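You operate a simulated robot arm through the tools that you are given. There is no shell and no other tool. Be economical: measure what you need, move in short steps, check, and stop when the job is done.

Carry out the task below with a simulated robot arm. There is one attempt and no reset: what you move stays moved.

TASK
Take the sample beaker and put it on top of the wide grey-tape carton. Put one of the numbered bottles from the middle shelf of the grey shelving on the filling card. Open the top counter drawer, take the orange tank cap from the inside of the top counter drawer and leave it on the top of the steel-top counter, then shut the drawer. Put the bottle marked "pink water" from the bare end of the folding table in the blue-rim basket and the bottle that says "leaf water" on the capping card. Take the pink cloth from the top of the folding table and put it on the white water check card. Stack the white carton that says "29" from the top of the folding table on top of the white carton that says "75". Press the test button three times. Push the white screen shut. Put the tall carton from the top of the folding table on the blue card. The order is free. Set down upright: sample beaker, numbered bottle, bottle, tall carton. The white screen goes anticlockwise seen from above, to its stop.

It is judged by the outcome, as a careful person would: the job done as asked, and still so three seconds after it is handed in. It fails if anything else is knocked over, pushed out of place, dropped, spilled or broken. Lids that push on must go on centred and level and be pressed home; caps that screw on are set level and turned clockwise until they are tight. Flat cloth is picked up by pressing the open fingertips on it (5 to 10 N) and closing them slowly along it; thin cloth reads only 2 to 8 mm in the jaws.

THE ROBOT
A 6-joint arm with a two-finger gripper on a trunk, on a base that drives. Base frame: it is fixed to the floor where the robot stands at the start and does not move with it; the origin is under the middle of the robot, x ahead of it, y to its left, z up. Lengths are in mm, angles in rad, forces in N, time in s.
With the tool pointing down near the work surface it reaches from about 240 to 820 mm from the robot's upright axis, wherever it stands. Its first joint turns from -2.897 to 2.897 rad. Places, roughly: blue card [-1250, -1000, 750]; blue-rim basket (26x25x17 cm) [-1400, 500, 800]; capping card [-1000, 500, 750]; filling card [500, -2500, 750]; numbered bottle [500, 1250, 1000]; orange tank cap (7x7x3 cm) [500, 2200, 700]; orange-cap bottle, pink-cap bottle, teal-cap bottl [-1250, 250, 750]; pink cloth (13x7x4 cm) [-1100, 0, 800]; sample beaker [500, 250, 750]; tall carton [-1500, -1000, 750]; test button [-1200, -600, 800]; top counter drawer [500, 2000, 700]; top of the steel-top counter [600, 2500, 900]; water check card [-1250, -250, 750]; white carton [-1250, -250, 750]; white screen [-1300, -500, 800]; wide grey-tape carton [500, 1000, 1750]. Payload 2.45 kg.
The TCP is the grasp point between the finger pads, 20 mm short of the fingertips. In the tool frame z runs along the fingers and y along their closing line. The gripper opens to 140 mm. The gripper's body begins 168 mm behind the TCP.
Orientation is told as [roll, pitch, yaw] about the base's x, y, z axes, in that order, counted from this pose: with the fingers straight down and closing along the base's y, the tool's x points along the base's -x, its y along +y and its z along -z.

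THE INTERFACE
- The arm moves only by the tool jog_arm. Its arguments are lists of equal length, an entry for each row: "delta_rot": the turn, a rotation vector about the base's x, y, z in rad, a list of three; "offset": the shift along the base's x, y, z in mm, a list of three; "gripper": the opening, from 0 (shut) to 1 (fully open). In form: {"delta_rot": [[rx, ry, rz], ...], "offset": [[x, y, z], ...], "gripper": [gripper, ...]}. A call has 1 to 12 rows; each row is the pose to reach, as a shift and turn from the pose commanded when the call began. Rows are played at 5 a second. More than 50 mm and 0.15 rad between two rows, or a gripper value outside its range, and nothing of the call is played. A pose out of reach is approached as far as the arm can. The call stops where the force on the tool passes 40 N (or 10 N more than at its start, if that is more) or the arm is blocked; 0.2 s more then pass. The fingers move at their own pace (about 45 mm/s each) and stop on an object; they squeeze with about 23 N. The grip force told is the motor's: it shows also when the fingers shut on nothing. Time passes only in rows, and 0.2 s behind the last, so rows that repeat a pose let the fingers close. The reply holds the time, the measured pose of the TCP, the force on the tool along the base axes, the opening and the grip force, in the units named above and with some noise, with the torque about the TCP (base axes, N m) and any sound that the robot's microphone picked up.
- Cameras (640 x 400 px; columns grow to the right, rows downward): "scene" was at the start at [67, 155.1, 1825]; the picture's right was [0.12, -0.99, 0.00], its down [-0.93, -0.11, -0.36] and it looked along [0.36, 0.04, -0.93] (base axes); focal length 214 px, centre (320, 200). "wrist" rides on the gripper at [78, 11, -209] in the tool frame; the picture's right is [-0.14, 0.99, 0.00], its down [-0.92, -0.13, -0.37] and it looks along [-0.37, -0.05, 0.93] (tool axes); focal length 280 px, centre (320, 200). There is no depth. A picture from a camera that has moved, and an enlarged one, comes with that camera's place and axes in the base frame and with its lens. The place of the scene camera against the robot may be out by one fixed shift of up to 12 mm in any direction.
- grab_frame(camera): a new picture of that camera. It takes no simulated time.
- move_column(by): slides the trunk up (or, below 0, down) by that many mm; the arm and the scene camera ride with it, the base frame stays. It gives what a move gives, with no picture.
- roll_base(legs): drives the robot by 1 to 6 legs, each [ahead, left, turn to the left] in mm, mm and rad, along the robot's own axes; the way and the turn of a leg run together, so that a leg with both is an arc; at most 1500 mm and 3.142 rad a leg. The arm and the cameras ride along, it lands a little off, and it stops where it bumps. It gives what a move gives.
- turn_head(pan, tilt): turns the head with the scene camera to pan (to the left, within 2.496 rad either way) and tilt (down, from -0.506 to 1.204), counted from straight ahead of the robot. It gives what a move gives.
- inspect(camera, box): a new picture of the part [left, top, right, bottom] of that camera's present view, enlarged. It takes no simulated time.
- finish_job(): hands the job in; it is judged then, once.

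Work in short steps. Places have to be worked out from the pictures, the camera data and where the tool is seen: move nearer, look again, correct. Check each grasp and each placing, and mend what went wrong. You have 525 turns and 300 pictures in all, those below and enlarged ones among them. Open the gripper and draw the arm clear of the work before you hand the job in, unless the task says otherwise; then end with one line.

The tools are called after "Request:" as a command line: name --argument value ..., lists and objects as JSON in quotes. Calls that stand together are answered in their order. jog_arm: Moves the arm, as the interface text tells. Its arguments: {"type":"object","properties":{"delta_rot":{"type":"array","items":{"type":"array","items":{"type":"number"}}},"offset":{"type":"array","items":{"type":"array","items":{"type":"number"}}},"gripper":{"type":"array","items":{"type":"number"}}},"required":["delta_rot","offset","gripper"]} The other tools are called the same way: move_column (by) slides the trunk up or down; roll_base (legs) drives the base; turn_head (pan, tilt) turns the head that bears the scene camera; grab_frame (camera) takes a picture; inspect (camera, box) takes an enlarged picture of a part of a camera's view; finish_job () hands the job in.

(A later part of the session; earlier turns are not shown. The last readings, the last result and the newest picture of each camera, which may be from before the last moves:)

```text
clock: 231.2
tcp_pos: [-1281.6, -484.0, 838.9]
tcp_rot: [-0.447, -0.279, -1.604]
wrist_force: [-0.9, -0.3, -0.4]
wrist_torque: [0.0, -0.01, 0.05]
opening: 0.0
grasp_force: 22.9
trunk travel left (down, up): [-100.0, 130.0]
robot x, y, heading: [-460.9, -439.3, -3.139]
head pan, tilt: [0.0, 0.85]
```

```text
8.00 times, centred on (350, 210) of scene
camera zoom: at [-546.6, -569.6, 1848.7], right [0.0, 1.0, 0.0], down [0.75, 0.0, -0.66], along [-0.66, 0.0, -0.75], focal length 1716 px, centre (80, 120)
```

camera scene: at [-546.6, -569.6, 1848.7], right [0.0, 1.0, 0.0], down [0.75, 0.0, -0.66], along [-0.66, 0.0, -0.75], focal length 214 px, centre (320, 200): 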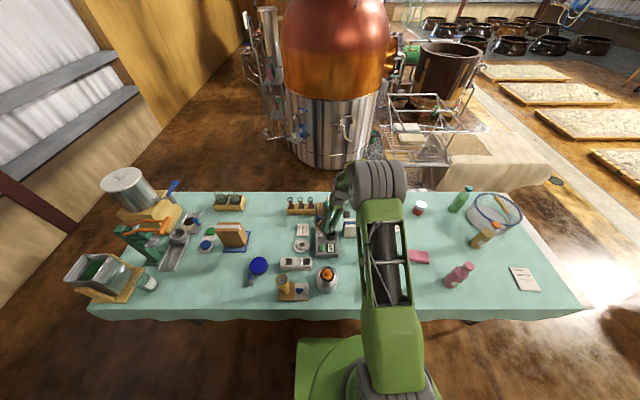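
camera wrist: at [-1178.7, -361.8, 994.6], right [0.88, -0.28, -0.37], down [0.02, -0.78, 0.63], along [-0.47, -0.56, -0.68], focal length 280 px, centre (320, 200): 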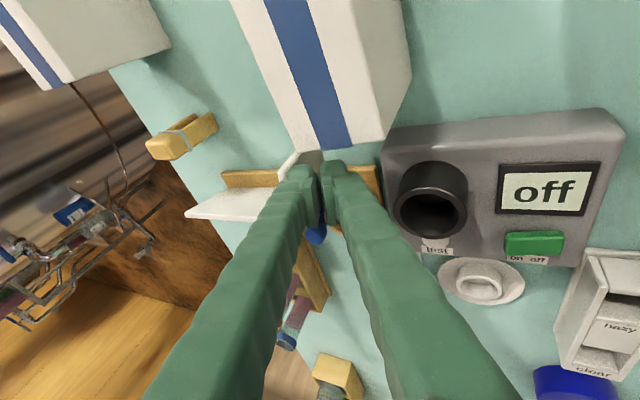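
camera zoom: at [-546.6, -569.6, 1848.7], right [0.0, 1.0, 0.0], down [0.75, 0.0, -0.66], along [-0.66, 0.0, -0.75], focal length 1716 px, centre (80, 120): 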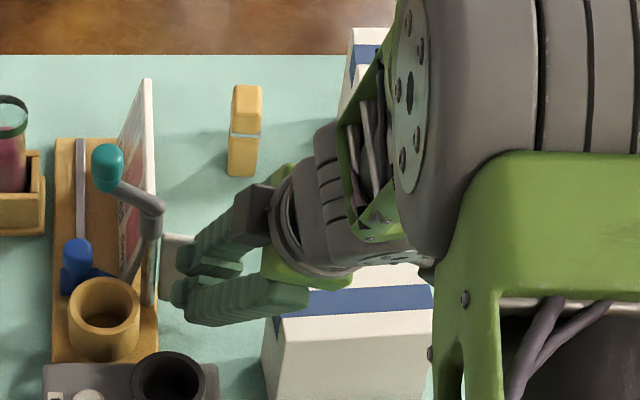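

The panel is turning (its teal-knobbed crank rotates with it). Continue the arc.

Request:
jog_arm --delta_rot '[[0, 0, 0], [0, 0, 0], [0, 0, 0], [0, 0, 0], [0, 0, 0]]' --offset '[[-4, 5, 0], [-10, 9, 0], [-16, 12, 0], [-23, 14, 0], [-30, 14, 0]]' --gripper '[0, 0, 0, 0, 0]'

Request:
inspect --camera "scene" --box '[310, 185, 390, 235]'

Request:
grab_frame --camera "wrist"

```text
clock: 232.2
tcp_pos: [-1293.6, -474.0, 838.5]
tcp_rot: [-0.436, -0.284, -1.597]
wrist_force: [18.2, 0.4, 12.2]
wrist_torque: [0.03, 0.33, 0.0]
opening: 0.0
grasp_force: 23.1
trunk travel left (down, up): [-100.0, 130.0]
robot x, y, heading: [-461.6, -440.3, -3.14]
head pan, tilt: [0.0, 0.85]
stopped in row 5: the force on the tool passed its limit at 46 N (the readings are from after the stop); the commanded pose is now the measured one
```

```text
8.00 times, centred on (350, 210) of scene
camera zoom: at [-542.0, -569.4, 1849.0], right [0.0, 1.0, 0.0], down [0.75, 0.0, -0.66], along [-0.66, 0.0, -0.75], focal length 1716 px, centre (80, 120)
```

zoom: 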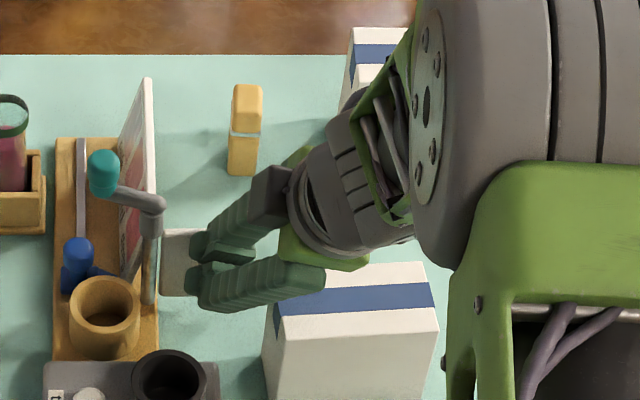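

```text
176 pictures are left
camera wrist: at [-1192.7, -350.0, 993.1], right [0.89, -0.28, -0.36], down [0.02, -0.78, 0.63], along [-0.46, -0.57, -0.68], focal length 280 px, centre (320, 200)
```

wrist: 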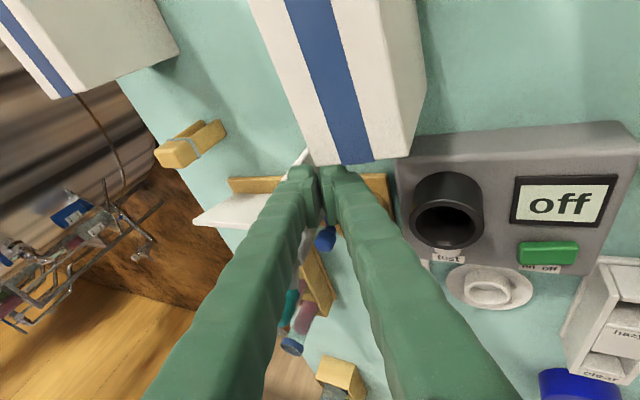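

Resistance at about 90°. Back off a little and see where the panel is.

Request:
jog_arm --delta_rot '[[0, 0, 0], [0, 0, 0], [0, 0, 0], [0, 0, 0]]' --offset '[[15, -3, 5], [25, -3, 40], [30, 20, 80], [40, 60, 120]]' --gripper '[0, 0, 0, 0]'

Request:
inspect --camera "scene" --box '[310, 185, 390, 235]'

Request:
grab_frame --camera "wrist"

```text
refused: row 4 steps farther than a row can; nothing moved
```

```text
8.00 times, centred on (350, 210) of scene
camera zoom: at [-542.0, -569.4, 1849.0], right [0.0, 1.0, 0.0], down [0.75, 0.0, -0.66], along [-0.66, 0.0, -0.75], focal length 1716 px, centre (80, 120)
```

zoom: 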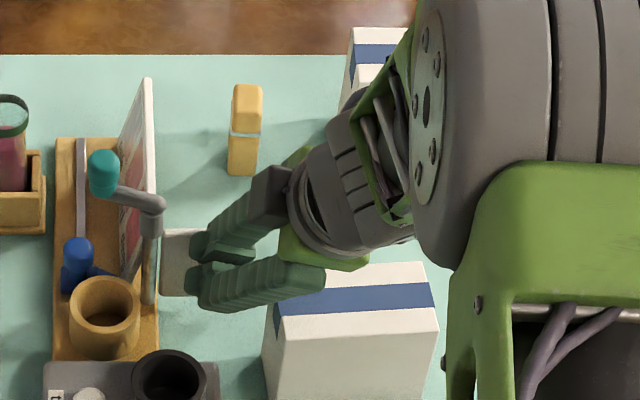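

```text
174 pictures are left
camera wrist: at [-1192.7, -350.0, 993.1], right [0.89, -0.28, -0.36], down [0.02, -0.78, 0.63], along [-0.46, -0.57, -0.68], focal length 280 px, centre (320, 200)
```

wrist: 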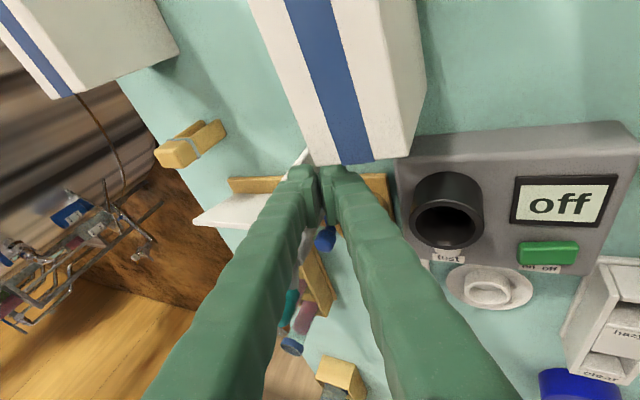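

Retry with smaller steps.

Request:
jog_arm --delta_rot '[[0, 0, 0], [0, 0, 0], [0, 0, 0], [0, 0, 0], [0, 0, 0]]' --offset '[[12, -3, 4], [22, -3, 30], [26, 10, 65], [32, 30, 100], [38, 55, 130]]' --gripper '[0, 0, 0, 0, 0]'

Request:
inspect --camera "scene" --box '[310, 185, 390, 235]'

```text
clock: 233.4
tcp_pos: [-1259.3, -418.5, 962.9]
tcp_rot: [-0.439, -0.284, -1.602]
wrist_force: [0.7, -0.5, 0.1]
wrist_torque: [-0.01, -0.01, 0.0]
opening: 0.0
grasp_force: 23.1
trunk travel left (down, up): [-100.0, 130.0]
robot x, y, heading: [-459.3, -436.8, -3.14]
head pan, tilt: [0.0, 0.85]
```

```text
8.00 times, centred on (350, 210) of scene
camera zoom: at [-545.0, -569.4, 1848.8], right [0.0, 1.0, 0.0], down [0.75, 0.0, -0.66], along [-0.66, 0.0, -0.75], focal length 1716 px, centre (80, 120)
```

zoom: 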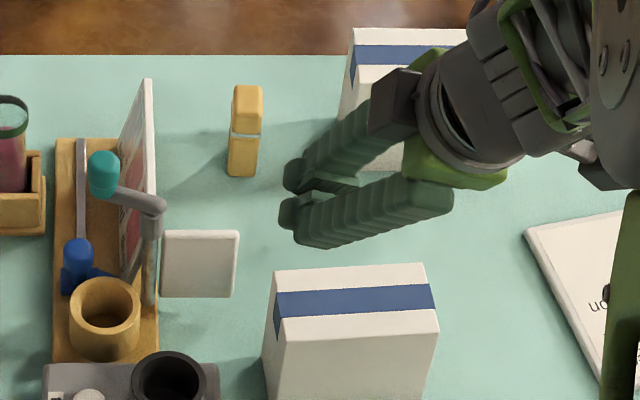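

The panel stands square (≈90°), pressed firmly against its stop: shut. Now reorient the hand in steps to the forward-pitched pose (yaw π, pitch ≈−0.9) at height.

Request:
jog_arm --delta_rot '[[0, 0, -0.13], [0, 0, -0.26], [0, 0, -0.39], [0, 0, -0.52], [0, 0, -0.65], [0, 0, -0.78], [0, 0, -0.91], [0, 0, -1.04], [0, 0, -1.17], [0, 0, -1.3], [0, 0, -1.43], [0, 0, -1.54]]' --offset '[[5, 5, 5], [10, 10, 10], [15, 15, 15], [20, 20, 20], [25, 25, 25], [30, 30, 30], [35, 30, 35], [40, 30, 40], [40, 30, 40], [40, 30, 40], [40, 30, 40], [40, 30, 40]]' --gripper '[0, 0, 0, 0, 0, 0, 0, 0, 0, 0, 0, 0]'

Request:
jog_arm --delta_rot '[[-0.14, 0, 0], [-0.28, 0, 0], [-0.424, 0, 0], [-0.424, 0, 0]]' --offset '[[0, 0, 0], [0, 0, 0], [0, 0, 0], [0, 0, 0]]' --gripper '[0, 0, 0, 0]'

Request:
jog_arm --delta_rot '[[0, 0.13, 0], [0, 0.26, 0], [0, 0.39, 0], [0, 0.52, 0], [0, 0.65, 0]]' --offset '[[0, 0, 30], [0, 0, 60], [0, 0, 90], [0, 0, 130], [0, 0, 170]]' --gripper '[0, 0, 0, 0, 0]'

```text
clock: 236.0
tcp_pos: [-1218.9, -389.4, 1005.8]
tcp_rot: [-0.437, -0.282, 3.14]
wrist_force: [0.0, 0.7, 0.0]
wrist_torque: [-0.01, -0.02, 0.02]
opening: 0.0
grasp_force: 23.0
out of reach, approached as far as the arm can: row 5, 6
trunk travel left (down, up): [-100.0, 130.0]
robot x, y, heading: [-457.4, -439.8, -3.14]
head pan, tilt: [0.0, 0.85]
```

```text
clock: 237.0
tcp_pos: [-1219.3, -388.7, 1006.7]
tcp_rot: [0.001, -0.259, 3.022]
wrist_force: [-0.1, 0.6, -0.5]
wrist_torque: [-0.04, 0.02, -0.05]
opening: 0.0
grasp_force: 23.4
trunk travel left (down, up): [-100.0, 130.0]
robot x, y, heading: [-457.6, -437.3, -3.139]
head pan, tilt: [0.0, 0.85]
```

```text
clock: 238.2
tcp_pos: [-1220.3, -388.2, 1172.4]
tcp_rot: [0.118, -0.903, 2.955]
wrist_force: [0.2, 0.5, 0.4]
wrist_torque: [-0.02, -0.02, 0.02]
opening: 0.0
grasp_force: 23.3
out of reach, approached as far as the arm can: row 3
trunk travel left (down, up): [-100.0, 130.0]
robot x, y, heading: [-461.3, -432.7, -3.143]
head pan, tilt: [0.0, 0.85]
```

Now drive along +y to see the cartons' other sides, the bottles and the cloth.

Request:
roll_base --legs '[[0, -480, 0]]'

Request:
turn_head --pan 0.35 --tilt 0.75

Request:
grab_frame --camera "scene"

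```text
clock: 242.9
tcp_pos: [-1223.1, 83.9, 1174.4]
tcp_rot: [0.117, -0.902, 2.966]
wrist_force: [-0.5, 0.9, -0.1]
wrist_torque: [0.0, -0.02, 0.02]
opening: 0.0
grasp_force: 22.9
trunk travel left (down, up): [-100.0, 130.0]
robot x, y, heading: [-464.0, 42.9, -3.13]
head pan, tilt: [0.0, 0.85]
```

```text
clock: 243.8
tcp_pos: [-1222.5, 84.9, 1172.6]
tcp_rot: [0.117, -0.902, 2.966]
wrist_force: [-0.3, 0.0, -0.1]
wrist_torque: [0.01, -0.03, 0.0]
opening: 0.0
grasp_force: 22.9
trunk travel left (down, up): [-100.0, 130.0]
robot x, y, heading: [-463.3, 41.5, -3.128]
head pan, tilt: [0.351, 0.75]
```

```text
172 pictures are left
camera scene: at [-546.8, -118.8, 1856.7], right [-0.35, 0.94, 0.0], down [0.64, 0.24, -0.73], along [-0.68, -0.26, -0.68], focal length 214 px, centre (320, 200)
```

scene: 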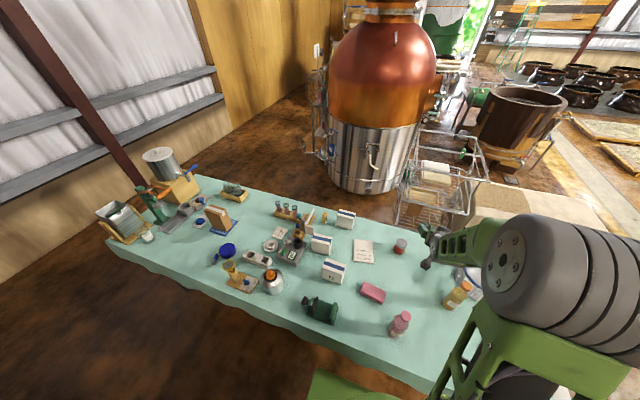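

Request:
inspect --camera "scene" --box '[260, 195, 420, 295]'

Request:
inspect --camera "scene" --box '[300, 205, 380, 285]'

```text
4.00 times, centred on (340, 245) of scene
camera zoom: at [-546.8, -118.8, 1856.7], right [-0.35, 0.94, 0.0], down [0.64, 0.24, -0.73], along [-0.68, -0.26, -0.68], focal length 858 px, centre (240, 20)
```

zoom: 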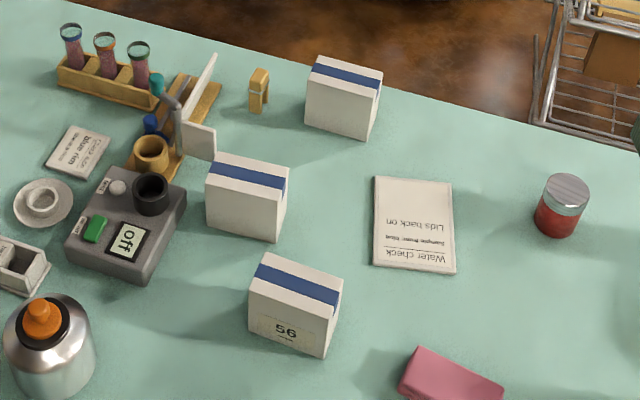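

```text
5.00 times, centred on (340, 245) of scene
camera zoom: at [-546.8, -118.8, 1856.7], right [-0.35, 0.94, 0.0], down [0.64, 0.24, -0.73], along [-0.68, -0.26, -0.68], focal length 1072 px, centre (220, -25)
```

zoom: 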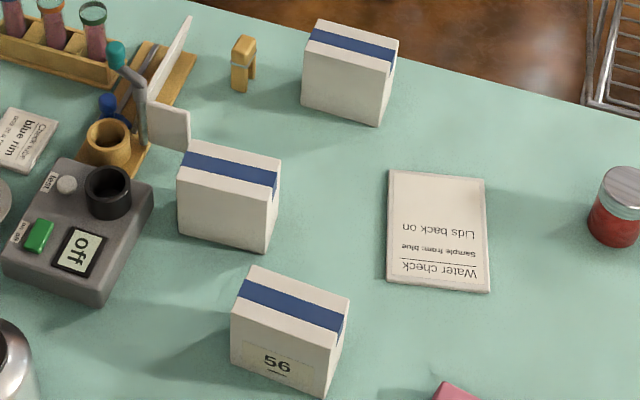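

Labels of the other two cartons face away (−x). I'll pick up the middle carton by its width with the pitched hand, then turn it to read its label. Drive back left 420.

Request:
roll_base --legs '[[0, 430, 0]]'

Request:
jog_arm --delta_rot '[[-0.04, 0, 0.05], [-0.08, 0, 0.1], [-0.118, 0, 0.17], [-0.118, 0, 0.17], [-0.118, 0, 0.17]]' --offset '[[5, -10, -30], [10, -20, -60], [15, -30, -95], [20, -35, -130], [20, -35, -160]]' --gripper '[0.5, 1, 1, 1, 1]'

Request:
grab_frame --camera "wrist"

```text
clock: 248.1
tcp_pos: [-1221.1, -342.8, 1172.7]
tcp_rot: [0.117, -0.902, 2.951]
wrist_force: [0.3, 0.1, 0.6]
wrist_torque: [0.01, -0.02, -0.02]
opening: 0.3
grasp_force: 22.6
trunk travel left (down, up): [-100.0, 130.0]
robot x, y, heading: [-459.3, -395.1, 3.137]
head pan, tilt: [0.351, 0.75]
```

```text
clock: 249.3
tcp_pos: [-1200.4, -374.5, 1012.6]
tcp_rot: [0.302, -0.881, 2.978]
wrist_force: [-0.1, 0.1, -0.3]
wrist_torque: [0.03, -0.02, -0.02]
opening: 104.8
grasp_force: 0.0
trunk travel left (down, up): [-100.0, 130.0]
robot x, y, heading: [-461.0, -401.1, 3.139]
head pan, tilt: [0.351, 0.75]
```

```text
169 pictures are left
camera wrist: at [-990.5, -357.5, 1081.7], right [-0.02, -0.96, 0.29], down [-0.3, 0.28, 0.91], along [-0.95, -0.07, -0.29], focal length 280 px, centre (320, 200)
```

wrist: 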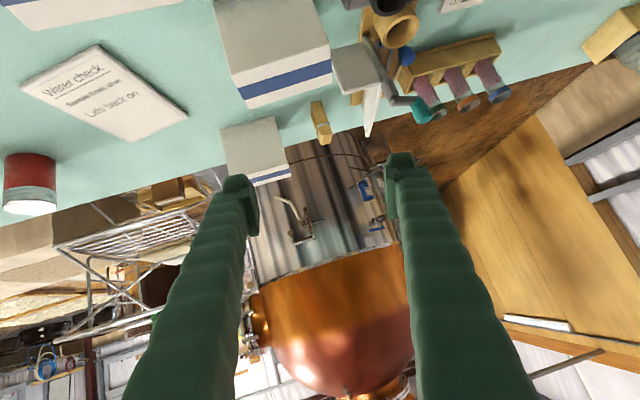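

The roll is off by 0.19; level the hand and look again.

Request:
jog_arm --delta_rot '[[0.1, 0, -0.035], [0.19, 0, -0.07], [0.19, 0, -0.07]]' --offset '[[0, 0, 0], [0, 0, 0], [0, -5, 0]]' --gripper '[1, 1, 1]'

Request:
grab_frame --camera "wrist"

Request:
turn_head --pan 0.0 --tilt 0.85

Request:
inspect --camera "scene" --box '[280, 180, 440, 280]'

```text
clock: 250.1
tcp_pos: [-1199.8, -382.0, 1012.8]
tcp_rot: [0.002, -0.897, -3.142]
wrist_force: [0.0, -0.8, -0.1]
wrist_torque: [-0.01, 0.0, -0.01]
opening: 140.0
grasp_force: 0.1
trunk travel left (down, up): [-100.0, 130.0]
robot x, y, heading: [-461.2, -394.7, 3.137]
head pan, tilt: [0.351, 0.75]
```

```text
168 pictures are left
camera wrist: at [-989.3, -392.2, 1082.2], right [-0.09, -0.99, 0.11], down [-0.29, 0.13, 0.95], along [-0.95, 0.05, -0.3], focal length 280 px, centre (320, 200)
```

wrist: 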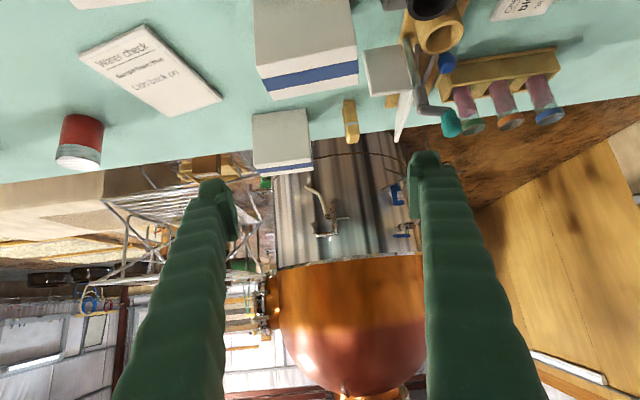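

```text
clock: 251.0
tcp_pos: [-1201.5, -381.4, 1012.5]
tcp_rot: [0.001, -0.898, -3.142]
wrist_force: [-0.6, -0.8, 0.4]
wrist_torque: [0.01, 0.02, 0.0]
opening: 140.2
grasp_force: 0.1
trunk travel left (down, up): [-100.0, 130.0]
robot x, y, heading: [-461.6, -393.9, 3.136]
head pan, tilt: [0.0, 0.85]
```

```text
4.00 times, centred on (360, 230) of scene
camera zoom: at [-547.8, -526.5, 1848.7], right [0.0, 1.0, 0.0], down [0.75, 0.0, -0.66], along [-0.66, 0.0, -0.75], focal length 858 px, centre (160, 80)
```

zoom: 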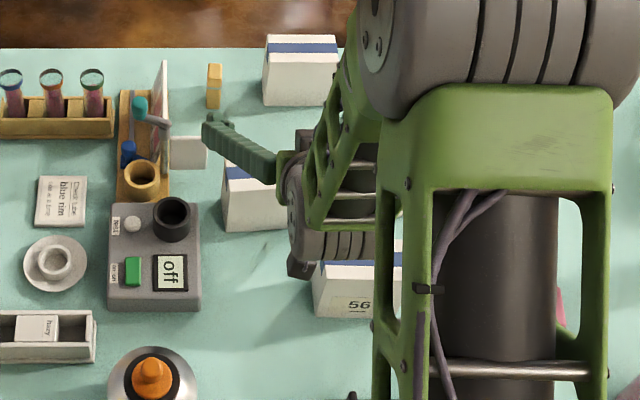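

Middle carton top centre ≈(−1258,−382), 105×62, top z≈845; the hand is centred. Move over it and descend to z≈808.

Request:
jog_arm --delta_rot '[[0, 0, 0], [0, 0, 0], [0, 0, 0], [0, 0, 0], [0, 0, 0], [0, 0, 0], [0, 0, 0]]' --offset '[[-25, 0, -35], [-50, 0, -70], [-62, 0, -105], [-62, 0, -140], [-62, 0, -170], [-62, 0, -190], [-62, 0, -203]]' --gripper '[1, 1, 1, 1, 1, 1, 1]'

Request:
grab_frame --camera "wrist"

```text
clock: 252.6
tcp_pos: [-1262.2, -382.6, 808.5]
tcp_rot: [0.001, -0.897, -3.141]
wrist_force: [0.0, -0.4, -0.3]
wrist_torque: [0.01, 0.02, -0.01]
opening: 140.0
grasp_force: 0.0
trunk travel left (down, up): [-100.0, 130.0]
robot x, y, heading: [-459.2, -398.8, 3.137]
head pan, tilt: [0.0, 0.85]
```

```text
166 pictures are left
camera wrist: at [-1051.5, -393.2, 878.6], right [-0.09, -0.99, 0.11], down [-0.29, 0.13, 0.95], along [-0.95, 0.05, -0.3], focal length 280 px, centre (320, 200)
```

wrist: 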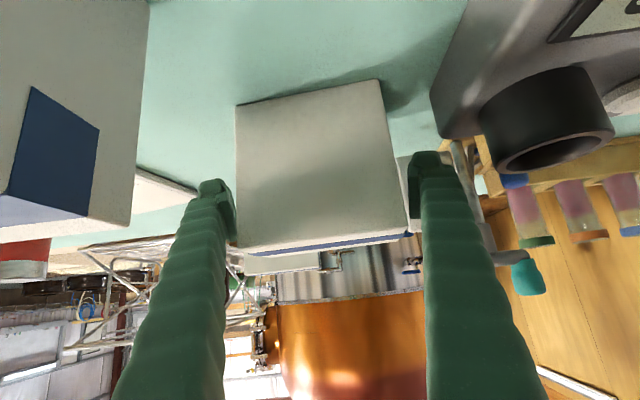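

Fingers straddle the carton. Close and lift.

Request:
jog_arm --delta_rot '[[0, 0, 0], [0, 0, 0], [0, 0, 0], [0, 0, 0], [0, 0, 0]]' --offset '[[0, 0, 0], [0, 0, 0], [0, 0, 0], [0, 0, 0], [0, 0, 0]]' --gripper '[0.9, 0.8, 0.65, 0.6, 0.6]'

Request:
jog_arm --delta_rot '[[0, 0, 0], [0, 0, 0], [0, 0, 0], [0, 0, 0]]' --offset '[[0, 0, 5], [0, 0, 20], [0, 0, 45], [0, 0, 75]]' --gripper '[0.6, 0.6, 0.6, 0.6]'

Request:
grab_frame --camera "wrist"

```text
clock: 253.8
tcp_pos: [-1262.6, -381.6, 809.1]
tcp_rot: [-0.001, -0.896, 3.142]
wrist_force: [-0.2, 1.7, 0.5]
wrist_torque: [0.27, -0.03, 0.02]
opening: 124.7
grasp_force: 22.8
trunk travel left (down, up): [-100.0, 130.0]
robot x, y, heading: [-460.5, -395.3, 3.139]
head pan, tilt: [0.0, 0.85]
```

```text
clock: 254.8
tcp_pos: [-1260.6, -383.4, 884.0]
tcp_rot: [0.002, -0.896, 3.142]
wrist_force: [0.9, 1.2, -1.9]
wrist_torque: [0.01, 0.0, 0.0]
opening: 124.4
grasp_force: 22.9
trunk travel left (down, up): [-100.0, 130.0]
robot x, y, heading: [-459.8, -391.0, 3.137]
head pan, tilt: [0.0, 0.85]
```

```text
165 pictures are left
camera wrist: at [-1049.6, -394.9, 955.4], right [-0.09, -0.99, 0.11], down [-0.29, 0.13, 0.95], along [-0.95, 0.05, -0.3], focal length 280 px, centre (320, 200)
```

wrist: 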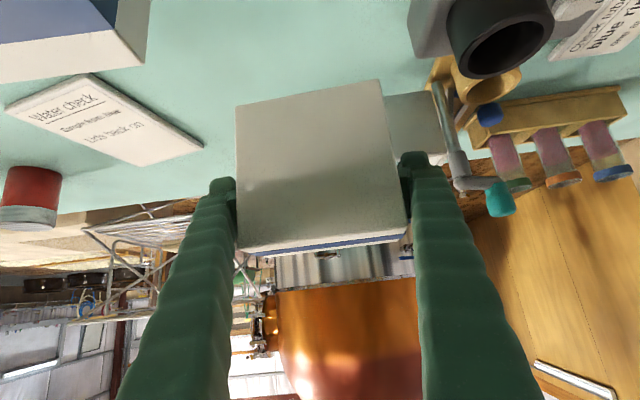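

Held. Raise, then swing the hand's yaw left ~90° so the far (label) face turns toward the scene camera.

Request:
jog_arm --delta_rot '[[0, 0, 0], [0, 0, 0], [0, 0, 0], [0, 0, 0], [0, 0, 0.1], [0, 0, 0.2], [0, 0, 0.3], [0, 0, 0.4], [0, 0, 0.5], [0, 0, 0.6], [0, 0, 0.7], [0, 0, 0.8]]' --offset '[[5, 0, 45], [10, 0, 90], [15, 0, 135], [20, 0, 180], [40, 25, 200], [60, 50, 210], [80, 75, 215], [100, 100, 215], [120, 125, 215], [140, 150, 215], [160, 170, 215], [180, 190, 215]]' --gripper '[0.6, 0.6, 0.6, 0.6, 0.6, 0.6, 0.6, 0.6, 0.6, 0.6, 0.6, 0.6]'

Request:
jog_arm --delta_rot '[[0, 0, 0.12], [0, 0, 0.24], [0, 0, 0.36], [0, 0, 0.48], [0, 0, 0.6], [0, 0, 0.72], [0, 0, 0.84], [0, 0, 0.9]]' --offset '[[10, 10, 0], [20, 20, 0], [30, 30, 0], [40, 40, 0], [50, 50, 0], [60, 50, 0], [60, 50, 0], [60, 50, 0]]' --gripper '[0.6, 0.6, 0.6, 0.6, 0.6, 0.6, 0.6, 0.6]'

Request:
grab_frame --camera "scene"

```text
clock: 257.4
tcp_pos: [-1078.4, -190.5, 1101.8]
tcp_rot: [0.004, -0.898, -2.342]
wrist_force: [-0.6, -0.2, -3.4]
wrist_torque: [-0.05, -0.02, 0.01]
opening: 124.4
grasp_force: 23.1
trunk travel left (down, up): [-100.0, 130.0]
robot x, y, heading: [-462.0, -395.3, 3.138]
head pan, tilt: [0.0, 0.85]
```

```text
clock: 259.2
tcp_pos: [-1023.2, -141.7, 1099.6]
tcp_rot: [0.004, -0.897, -1.443]
wrist_force: [0.2, 0.6, -2.7]
wrist_torque: [-0.03, -0.01, -0.01]
opening: 124.1
grasp_force: 23.0
trunk travel left (down, up): [-100.0, 130.0]
robot x, y, heading: [-461.9, -395.8, 3.143]
head pan, tilt: [0.0, 0.85]
```

```text
164 pictures are left
camera scene: at [-548.2, -526.2, 1848.7], right [0.0, 1.0, 0.0], down [0.75, 0.0, -0.66], along [-0.66, 0.0, -0.75], focal length 214 px, centre (320, 200)
```

scene: 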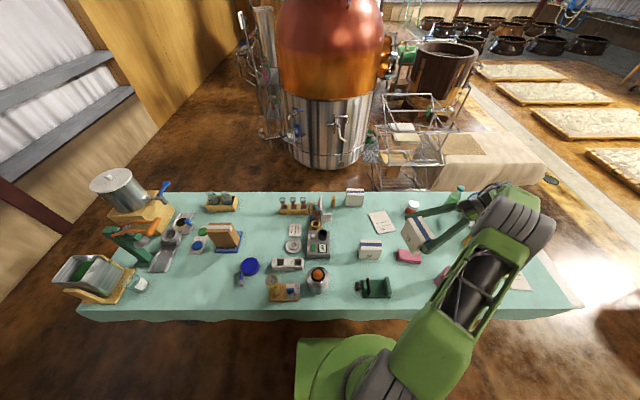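

Request:
inspect --camera "scene" --box '[380, 200, 460, 260]'

```text
6.67 times, centred on (420, 230) of scene
camera zoom: at [-548.2, -526.2, 1848.7], right [0.0, 1.0, 0.0], down [0.75, 0.0, -0.66], along [-0.66, 0.0, -0.75], focal length 1430 px, centre (-347, 0)
```

zoom: 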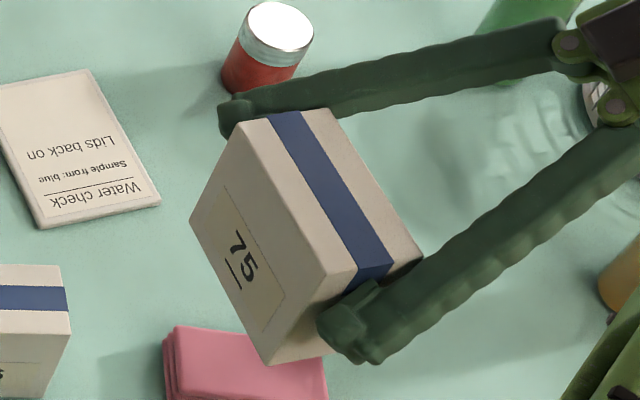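

It's "75", so the back carton must be "29". Put 75 back exactly where it was: reverse the path.

Request:
jog_arm --delta_rot '[[0, 0, -0.14], [0, 0, -0.28], [0, 0, -0.42], [0, 0, -0.56], [0, 0, -0.7], [0, 0, -0.84], [0, 0, -0.98], [0, 0, -1.12], [0, 0, -1.26], [0, 0, -1.4], [0, 0, -1.54], [0, 0, -1.698]]' --offset '[[-20, -20, 0], [-40, -40, 0], [-60, -60, 0], [-80, -80, 0], [-100, -100, 0], [-120, -120, 0], [-140, -140, 0], [-160, -160, 0], [-180, -180, 0], [-200, -200, 0], [-220, -220, 0], [-239, -240, 0]]' --gripper '[0.6, 0.6, 0.6, 0.6, 0.6, 0.6, 0.6, 0.6, 0.6, 0.6, 0.6, 0.6]'

```text
refused: row 12 steps farther than a row can; nothing moved
```

Request:
jog_arm --delta_rot '[[0, 0, -0.142], [0, 0, -0.284], [0, 0, -0.426], [0, 0, -0.568], [0, 0, -0.71], [0, 0, -0.852], [0, 0, -0.994], [0, 0, -1.136], [0, 0, -1.278], [0, 0, -1.42], [0, 0, -1.562], [0, 0, -1.698]]' --offset '[[-20, -20, 0], [-40, -40, 0], [-60, -60, 0], [-80, -80, 0], [-100, -100, 0], [-120, -120, 0], [-140, -140, 0], [-160, -160, 0], [-180, -180, 0], [-200, -200, 0], [-220, -220, 0], [-239, -240, 0]]' --gripper '[0.6, 0.6, 0.6, 0.6, 0.6, 0.6, 0.6, 0.6, 0.6, 0.6, 0.6, 0.6]'

```text
clock: 261.8
tcp_pos: [-1264.1, -385.9, 1098.1]
tcp_rot: [-0.002, -0.895, -3.133]
wrist_force: [-1.1, 0.5, -2.6]
wrist_torque: [0.02, -0.02, -0.03]
opening: 123.9
grasp_force: 23.3
trunk travel left (down, up): [-100.0, 130.0]
robot x, y, heading: [-464.0, -398.4, 3.141]
head pan, tilt: [0.0, 0.85]
```

Descend to just above the table (z≈815), correcting the small y offset.

Request:
jog_arm --delta_rot '[[0, 0, -0.008], [0, 0, -0.008], [0, 0, -0.008], [0, 0, -0.008], [0, 0, -0.008], [0, 0, -0.008], [0, 0, -0.008], [0, 0, -0.008]]' --offset '[[1, 4, -45], [1, 4, -90], [1, 4, -135], [1, 4, -180], [1, 4, -225], [1, 4, -255], [1, 4, -273], [1, 4, -281]]' --gripper '[0.6, 0.6, 0.6, 0.6, 0.6, 0.6, 0.6, 0.6]'

Request:
jog_arm --delta_rot '[[0, 0, 0], [0, 0, 0], [0, 0, 0], [0, 0, 0]]' --offset '[[0, 0, -2], [0, 0, -4], [0, 0, -6], [0, 0, -8]]' --gripper '[0.6, 0.6, 0.6, 0.6]'

```text
clock: 263.6
tcp_pos: [-1262.3, -373.6, 819.7]
tcp_rot: [-0.002, -0.898, 3.136]
wrist_force: [0.1, 0.2, -2.3]
wrist_torque: [0.01, 0.01, -0.01]
opening: 123.6
grasp_force: 22.8
trunk travel left (down, up): [-100.0, 130.0]
robot x, y, heading: [-460.9, -393.7, 3.137]
head pan, tilt: [0.0, 0.85]
```

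```text
clock: 264.6
tcp_pos: [-1262.0, -377.9, 811.8]
tcp_rot: [0.0, -0.895, 3.136]
wrist_force: [-0.9, 0.3, -2.5]
wrist_torque: [0.02, -0.01, 0.01]
opening: 123.4
grasp_force: 23.8
trunk travel left (down, up): [-100.0, 130.0]
robot x, y, heading: [-461.5, -396.4, 3.132]
head pan, tilt: [0.0, 0.85]
```

Request:
jog_arm --delta_rot '[[0, 0, 0], [0, 0, 0], [0, 0, 0]]' --offset '[[0, -2, -1.5], [0, -2, -3], [0, -2, -4]]' --gripper '[0.6, 0.6, 0.6]'

```text
clock: 265.4
tcp_pos: [-1262.2, -380.1, 808.1]
tcp_rot: [-0.001, -0.901, 3.135]
wrist_force: [4.5, -2.1, 13.0]
wrist_torque: [0.72, -0.72, -0.26]
opening: 123.6
grasp_force: 23.0
trunk travel left (down, up): [-100.0, 130.0]
robot x, y, heading: [-460.0, -394.4, 3.137]
head pan, tilt: [0.0, 0.85]
```

Contact with the table. Release and lift the open hand straight up.

Request:
jog_arm --delta_rot '[[0, 0, 0], [0, 0, 0], [0, 0, 0], [0, 0, 0], [0, 0, 0], [0, 0, 0], [0, 0, 0], [0, 0, 0]]' --offset '[[0, 0, 1], [0, 0, 1], [0, 0, 1], [0, 0, 30], [0, 0, 70], [0, 0, 115], [0, 0, 160], [0, 0, 205]]' --gripper '[0.9, 1, 1, 1, 1, 1, 1, 1]'

Request:
grab_frame --camera "wrist"

Request:
inspect --camera "scene" --box '[290, 180, 450, 280]'

```text
clock: 267.2
tcp_pos: [-1261.7, -382.2, 1016.0]
tcp_rot: [0.0, -0.896, 3.137]
wrist_force: [0.6, -0.5, -0.8]
wrist_torque: [-0.02, -0.01, 0.0]
opening: 140.0
grasp_force: 0.0
trunk travel left (down, up): [-100.0, 130.0]
robot x, y, heading: [-459.5, -393.2, 3.142]
head pan, tilt: [0.0, 0.85]
```

```text
162 pictures are left
camera wrist: at [-1050.2, -392.7, 1086.7], right [-0.09, -0.99, 0.11], down [-0.29, 0.13, 0.95], along [-0.95, 0.06, -0.3], focal length 280 px, centre (320, 200)
```

wrist: 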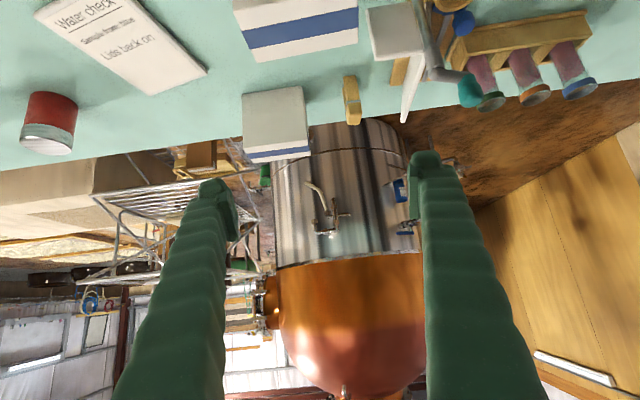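

```text
4.00 times, centred on (370, 230) of scene
camera zoom: at [-546.9, -526.5, 1848.8], right [0.0, 1.0, 0.0], down [0.75, 0.0, -0.66], along [-0.66, 0.0, -0.75], focal length 858 px, centre (120, 80)
```

zoom: 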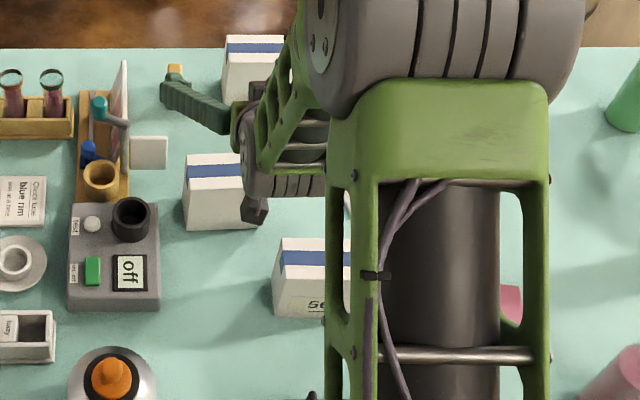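

75 is back in place. The "29" carton's front is near x≈−1515, y≈−288. Move the base 100 closer (in two checks) and tilt the hand more forward.

Request:
roll_base --legs '[[50, 0, 0]]'

Request:
roll_base --legs '[[50, -60, 0]]'

Request:
grab_frame --camera "scene"

```text
clock: 268.1
tcp_pos: [-1312.8, -381.4, 1015.7]
tcp_rot: [0.001, -0.896, 3.137]
wrist_force: [1.3, 0.3, -0.2]
wrist_torque: [-0.03, -0.01, -0.03]
opening: 140.0
grasp_force: 0.0
trunk travel left (down, up): [-100.0, 130.0]
robot x, y, heading: [-506.0, -393.0, 3.14]
head pan, tilt: [0.0, 0.85]
```

```text
clock: 269.3
tcp_pos: [-1364.5, -324.8, 1015.4]
tcp_rot: [0.003, -0.897, 3.138]
wrist_force: [0.0, 1.3, -0.5]
wrist_torque: [-0.02, -0.01, 0.01]
opening: 140.0
grasp_force: 0.0
trunk travel left (down, up): [-100.0, 130.0]
robot x, y, heading: [-560.5, -335.2, 3.143]
head pan, tilt: [0.0, 0.85]
```

```text
160 pictures are left
camera scene: at [-649.4, -468.1, 1848.7], right [0.0, 1.0, 0.0], down [0.75, 0.0, -0.66], along [-0.66, 0.0, -0.75], focal length 214 px, centre (320, 200)
```

scene: 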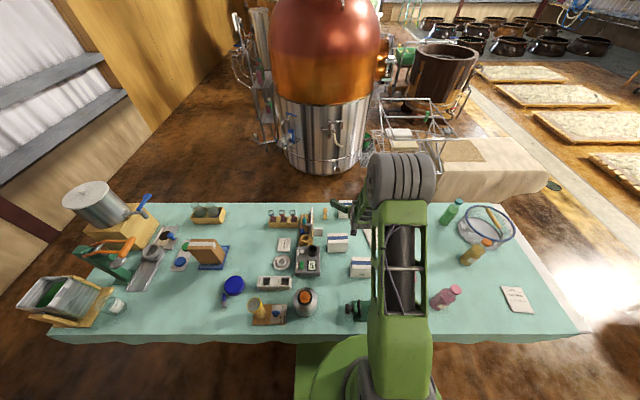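

No bump; base fits under the edge. Tilt to −1.2, shift +37 y and approach for a closer look.

Request:
jog_arm --delta_rot '[[0, 0.08, 0], [0, 0.16, 0], [0, 0.24, 0], [0, 0.3, 0]]' --offset '[[-15, 10, -15], [-30, 20, -30], [-45, 30, -45], [-60, 37, -60]]' --gripper '[1, 1, 1, 1]'

Request:
grab_frame --camera "wrist"

```text
clock: 270.3
tcp_pos: [-1422.3, -288.6, 952.8]
tcp_rot: [0.004, -1.198, 3.133]
wrist_force: [0.5, 0.3, -0.6]
wrist_torque: [-0.01, 0.0, -0.03]
opening: 140.2
grasp_force: 0.3
trunk travel left (down, up): [-100.0, 130.0]
robot x, y, heading: [-560.3, -337.3, 3.143]
head pan, tilt: [0.0, 0.85]
```

```text
159 pictures are left
camera wrist: at [-1199.9, -300.0, 957.5], right [-0.05, -0.99, 0.13], down [0.01, 0.13, 0.99], along [-1.0, 0.05, 0.0], focal length 280 px, centre (320, 200)
```

wrist: 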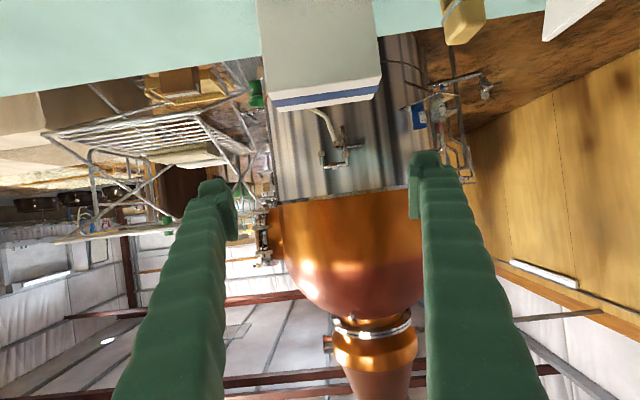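

Back carton: front ≈−1505, centre y≈−306, top z≈833. Use pitch −0.85 (so the wrist camera clears carton 75), move above it.

Request:
jog_arm --delta_rot '[[0, -0.1, 0], [0, -0.2, 0], [0, -0.3, 0], [0, -0.35, 0], [0, -0.35, 0]]' --offset '[[-20, -5, 0], [-45, -10, 0], [-70, -15, 0], [-95, -17, -10], [-112, -17, -25]]' --gripper '[1, 1, 1, 1, 1]'

Request:
grab_frame --camera "wrist"

```text
clock: 271.5
tcp_pos: [-1535.2, -304.6, 931.1]
tcp_rot: [-0.001, -0.844, 3.139]
wrist_force: [0.0, -0.6, 0.1]
wrist_torque: [0.03, -0.02, 0.01]
opening: 140.2
grasp_force: 0.0
trunk travel left (down, up): [-100.0, 130.0]
robot x, y, heading: [-559.6, -336.2, 3.136]
head pan, tilt: [0.0, 0.85]
```

```text
158 pictures are left
camera wrist: at [-1328.7, -316.3, 1011.3], right [-0.09, -0.99, 0.1], down [-0.34, 0.13, 0.93], along [-0.94, 0.05, -0.34], focal length 280 px, centre (320, 200)
```

wrist: 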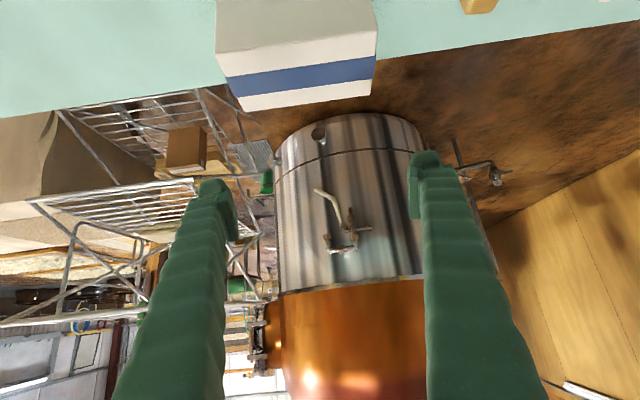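

Carton centre ≈(−1515,−303), aligned. Descend straddling it.

Request:
jog_arm --delta_rot '[[0, 0, 0], [0, 0, 0], [0, 0, 0], [0, 0, 0], [0, 0, 0]]' --offset '[[8, 1, -20], [15, 1, -50], [15, 1, -80], [15, 1, -105], [15, 1, -125]]' --gripper '[1, 1, 1, 1, 1]'

Request:
grab_frame --camera "wrist"

```text
clock: 272.7
tcp_pos: [-1519.3, -303.1, 805.2]
tcp_rot: [-0.002, -0.845, 3.139]
wrist_force: [-0.4, -0.1, 0.2]
wrist_torque: [-0.02, -0.02, -0.01]
opening: 139.9
grasp_force: 0.1
trunk travel left (down, up): [-100.0, 130.0]
robot x, y, heading: [-561.4, -335.1, 3.14]
head pan, tilt: [0.0, 0.85]
```

```text
157 pictures are left
camera wrist: at [-1311.6, -314.2, 885.8], right [-0.09, -0.99, 0.1], down [-0.33, 0.13, 0.93], along [-0.94, 0.05, -0.34], focal length 280 px, centre (320, 200)
```

wrist: 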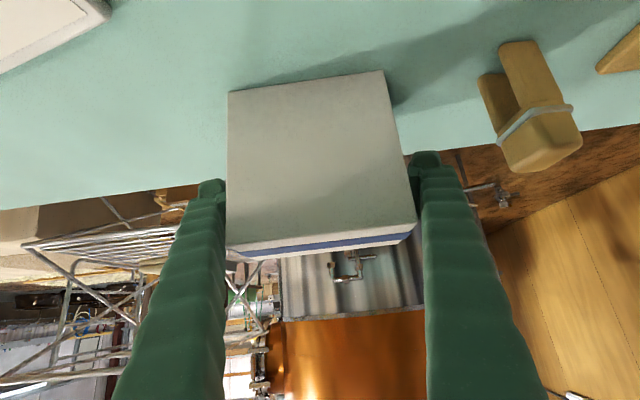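

Carton is between the fingers. Close and lift.

Request:
jog_arm --delta_rot '[[0, 0, 0], [0, 0, 0], [0, 0, 0], [0, 0, 0], [0, 0, 0]]' --offset '[[0, 0, 0], [0, 0, 0], [0, 0, 0], [0, 0, 0], [0, 0, 0]]' --gripper '[0.9, 0.8, 0.65, 0.6, 0.6]'

Request:
jog_arm --delta_rot '[[0, 0, 0], [0, 0, 0], [0, 0, 0], [0, 0, 0], [0, 0, 0], [0, 0, 0], [0, 0, 0]]' --offset '[[0, 0, 5], [0, 0, 20], [0, 0, 45], [0, 0, 85], [0, 0, 130], [5, 0, 170], [15, 0, 200]]' --gripper '[0.6, 0.6, 0.6, 0.6, 0.6, 0.6, 0.6]'

Request:
grab_frame --camera "wrist"

```text
clock: 273.9
tcp_pos: [-1518.8, -301.9, 806.8]
tcp_rot: [0.0, -0.85, 3.138]
wrist_force: [4.1, -0.1, 5.5]
wrist_torque: [0.0, -0.18, 0.02]
opening: 130.8
grasp_force: 23.3
trunk travel left (down, up): [-100.0, 130.0]
robot x, y, heading: [-564.1, -338.8, 3.137]
head pan, tilt: [0.0, 0.85]
```

```text
clock: 275.5
tcp_pos: [-1505.2, -303.3, 1007.8]
tcp_rot: [0.001, -0.848, 3.14]
wrist_force: [-0.2, 0.3, -2.0]
wrist_torque: [0.02, 0.13, -0.01]
opening: 129.1
grasp_force: 23.2
trunk travel left (down, up): [-100.0, 130.0]
robot x, y, heading: [-562.0, -336.3, 3.14]
head pan, tilt: [0.0, 0.85]
```

```text
156 pictures are left
camera wrist: at [-1297.8, -315.7, 1088.9], right [-0.09, -0.99, 0.1], down [-0.33, 0.13, 0.93], along [-0.94, 0.05, -0.34], focal length 280 px, centre (320, 200)
```

wrist: 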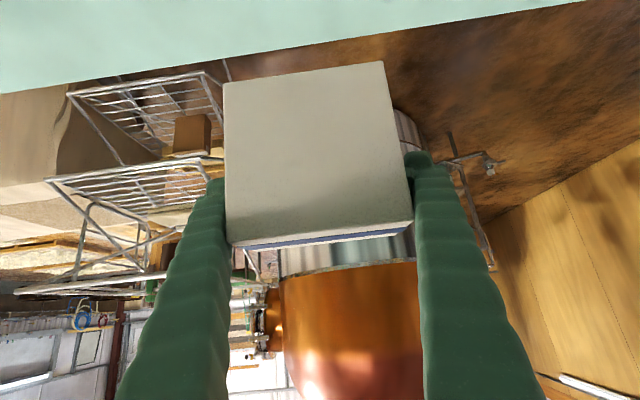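

Held. Carry it over carton 75 (≈(−1270,−380)) at z≈1010 and look.

Request:
jog_arm --delta_rot '[[0, 0, 0], [0, 0, 0], [0, 0, 0], [0, 0, 0], [0, 0, 0], [0, 0, 0], [0, 0, 0]]' --offset '[[30, -10, 0], [70, -25, 0], [110, -40, 0], [150, -55, 0], [190, -68, 0], [225, -77, 0], [238, -77, 0]]' --gripper '[0.6, 0.6, 0.6, 0.6, 0.6, 0.6, 0.6]'

Request:
grab_frame --camera "wrist"

Request:
inspect --camera "scene" --box '[280, 170, 440, 290]'

```text
clock: 277.1
tcp_pos: [-1266.3, -381.4, 1003.5]
tcp_rot: [0.001, -0.847, 3.138]
wrist_force: [-0.2, -0.8, -2.7]
wrist_torque: [0.0, 0.05, -0.01]
opening: 126.9
grasp_force: 23.3
trunk travel left (down, up): [-100.0, 130.0]
robot x, y, heading: [-563.8, -335.8, 3.141]
head pan, tilt: [0.0, 0.85]
```

```text
155 pictures are left
camera wrist: at [-1058.2, -393.8, 1084.5], right [-0.09, -0.99, 0.1], down [-0.33, 0.13, 0.93], along [-0.94, 0.05, -0.34], focal length 280 px, centre (320, 200)
```

wrist: 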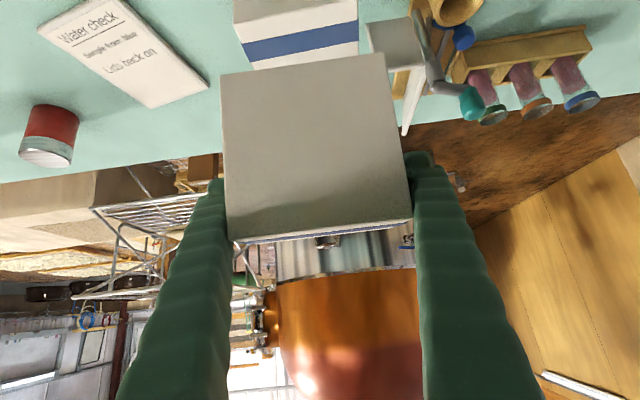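

```text
3.33 times, centred on (360, 230) of scene
camera zoom: at [-648.8, -468.8, 1848.7], right [0.0, 1.0, 0.0], down [0.75, 0.0, -0.66], along [-0.66, 0.0, -0.75], focal length 715 px, centre (187, 100)
```

zoom: 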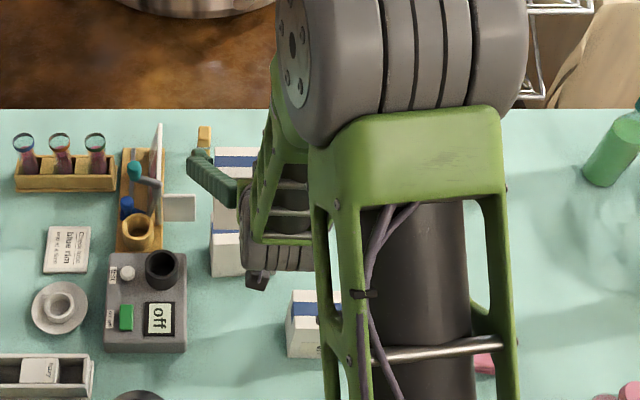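

75's top: centre ≈(−1271,−380), z≈830. The held carton sags a few degrees; correct pitch +0.07, shift −14 x, and lower.

Request:
jog_arm --delta_rot '[[0, 0.03, 0], [0, 0.07, 0], [0, 0.07, 0], [0, 0.07, 0]]' --offset '[[-7, 1, -10], [-14, 2, -25], [-14, 2, -45], [-14, 2, -62]]' --gripper '[0.6, 0.6, 0.6, 0.6]'

Request:
grab_frame --camera "wrist"

```text
clock: 278.1
tcp_pos: [-1279.3, -378.7, 943.1]
tcp_rot: [0.002, -0.917, 3.139]
wrist_force: [0.5, -0.5, -2.9]
wrist_torque: [0.0, 0.08, -0.02]
opening: 126.1
grasp_force: 22.7
trunk travel left (down, up): [-100.0, 130.0]
robot x, y, heading: [-559.3, -339.6, 3.143]
head pan, tilt: [0.0, 0.85]
```

```text
153 pictures are left
camera wrist: at [-1067.0, -390.3, 1009.1], right [-0.09, -0.99, 0.11], down [-0.27, 0.13, 0.95], along [-0.96, 0.05, -0.28], focal length 280 px, centre (320, 200)
```

wrist: 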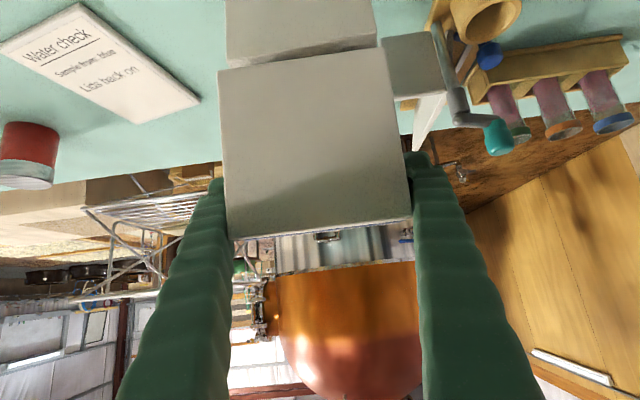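

Aligned over 75. Lower gently to contact.

Request:
jog_arm --delta_rot '[[0, 0, 0], [0, 0, 0], [0, 0, 0], [0, 0, 0]]' --offset '[[0, 0, -3], [0, 0, -6], [0, 0, -9], [0, 0, -12]]' --gripper '[0.6, 0.6, 0.6, 0.6]'

Request:
jog_arm --delta_rot '[[0, 0, 0], [0, 0, 0], [0, 0, 0]]' --offset '[[0, 0, -2], [0, 0, -4], [0, 0, -6]]' --gripper '[0.6, 0.6, 0.6]'

Request:
grab_frame --camera "wrist"

```text
clock: 279.1
tcp_pos: [-1281.2, -378.2, 932.8]
tcp_rot: [0.001, -0.917, 3.138]
wrist_force: [2.0, 1.1, 3.5]
wrist_torque: [0.12, -0.12, -0.02]
opening: 125.2
grasp_force: 22.9
trunk travel left (down, up): [-100.0, 130.0]
robot x, y, heading: [-561.6, -339.1, 3.137]
head pan, tilt: [0.0, 0.85]
```

```text
clock: 279.9
tcp_pos: [-1281.0, -380.0, 929.9]
tcp_rot: [0.002, -0.923, 3.138]
wrist_force: [9.9, -1.0, 35.0]
wrist_torque: [0.07, -1.34, 0.05]
opening: 125.2
grasp_force: 22.7
trunk travel left (down, up): [-100.0, 130.0]
robot x, y, heading: [-562.0, -337.5, 3.14]
head pan, tilt: [0.0, 0.85]
```

```text
152 pictures are left
camera wrist: at [-1068.3, -390.3, 994.3], right [-0.09, -0.99, 0.11], down [-0.26, 0.13, 0.96], along [-0.96, 0.05, -0.27], focal length 280 px, centre (320, 200)
```

wrist: 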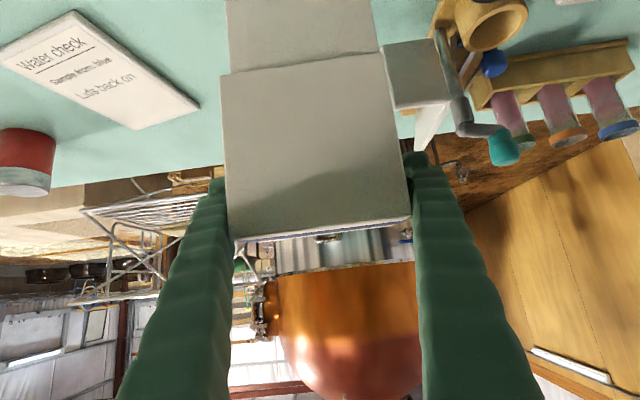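

Contact. The top carton overhangs ~14 mm toward me; lift 6 mm, shift −13 x, set down again.

Request:
jog_arm --delta_rot '[[0, 0, 0], [0, 0, 0], [0, 0, 0], [0, 0, 0], [0, 0, 0], [0, 0, 0]]' --offset '[[0, 0, 6], [0, 0, 10], [-6, 0, 10], [-13, 0, 10], [-13, 0, 6], [-13, 0, 3]]' --gripper '[0.6, 0.6, 0.6, 0.6, 0.6, 0.6]'

Request:
jog_arm --delta_rot '[[0, 0, 0], [0, 0, 0], [0, 0, 0]]' --offset '[[0, 0, -1], [0, 0, -2], [0, 0, -3]]' --gripper '[0.6, 0.6, 0.6]'

Request:
grab_frame --camera "wrist"

```text
clock: 281.3
tcp_pos: [-1294.7, -379.0, 928.4]
tcp_rot: [0.001, -0.918, 3.138]
wrist_force: [0.5, -0.6, 1.4]
wrist_torque: [-0.15, -0.05, 0.02]
opening: 124.7
grasp_force: 23.5
trunk travel left (down, up): [-100.0, 130.0]
robot x, y, heading: [-561.1, -336.3, 3.14]
head pan, tilt: [0.0, 0.85]
```

```text
clock: 282.1
tcp_pos: [-1295.5, -379.3, 927.3]
tcp_rot: [0.002, -0.918, 3.14]
wrist_force: [0.7, 0.4, 10.4]
wrist_torque: [-0.03, -0.19, -0.01]
opening: 124.2
grasp_force: 23.3
trunk travel left (down, up): [-100.0, 130.0]
robot x, y, heading: [-561.9, -338.9, 3.139]
head pan, tilt: [0.0, 0.85]
```

```text
151 pictures are left
camera wrist: at [-1082.3, -390.0, 992.2], right [-0.09, -0.99, 0.11], down [-0.27, 0.13, 0.96], along [-0.96, 0.05, -0.27], focal length 280 px, centre (320, 200)
```

wrist: 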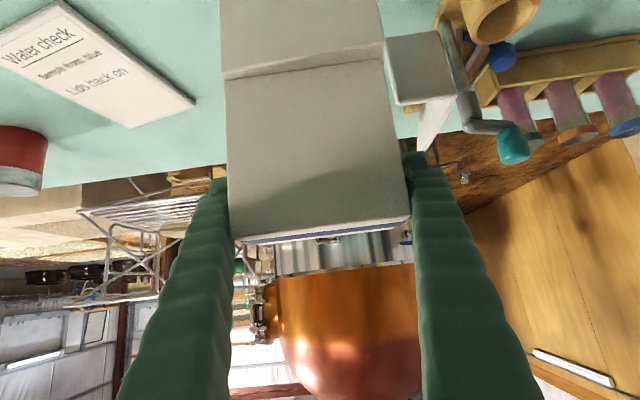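

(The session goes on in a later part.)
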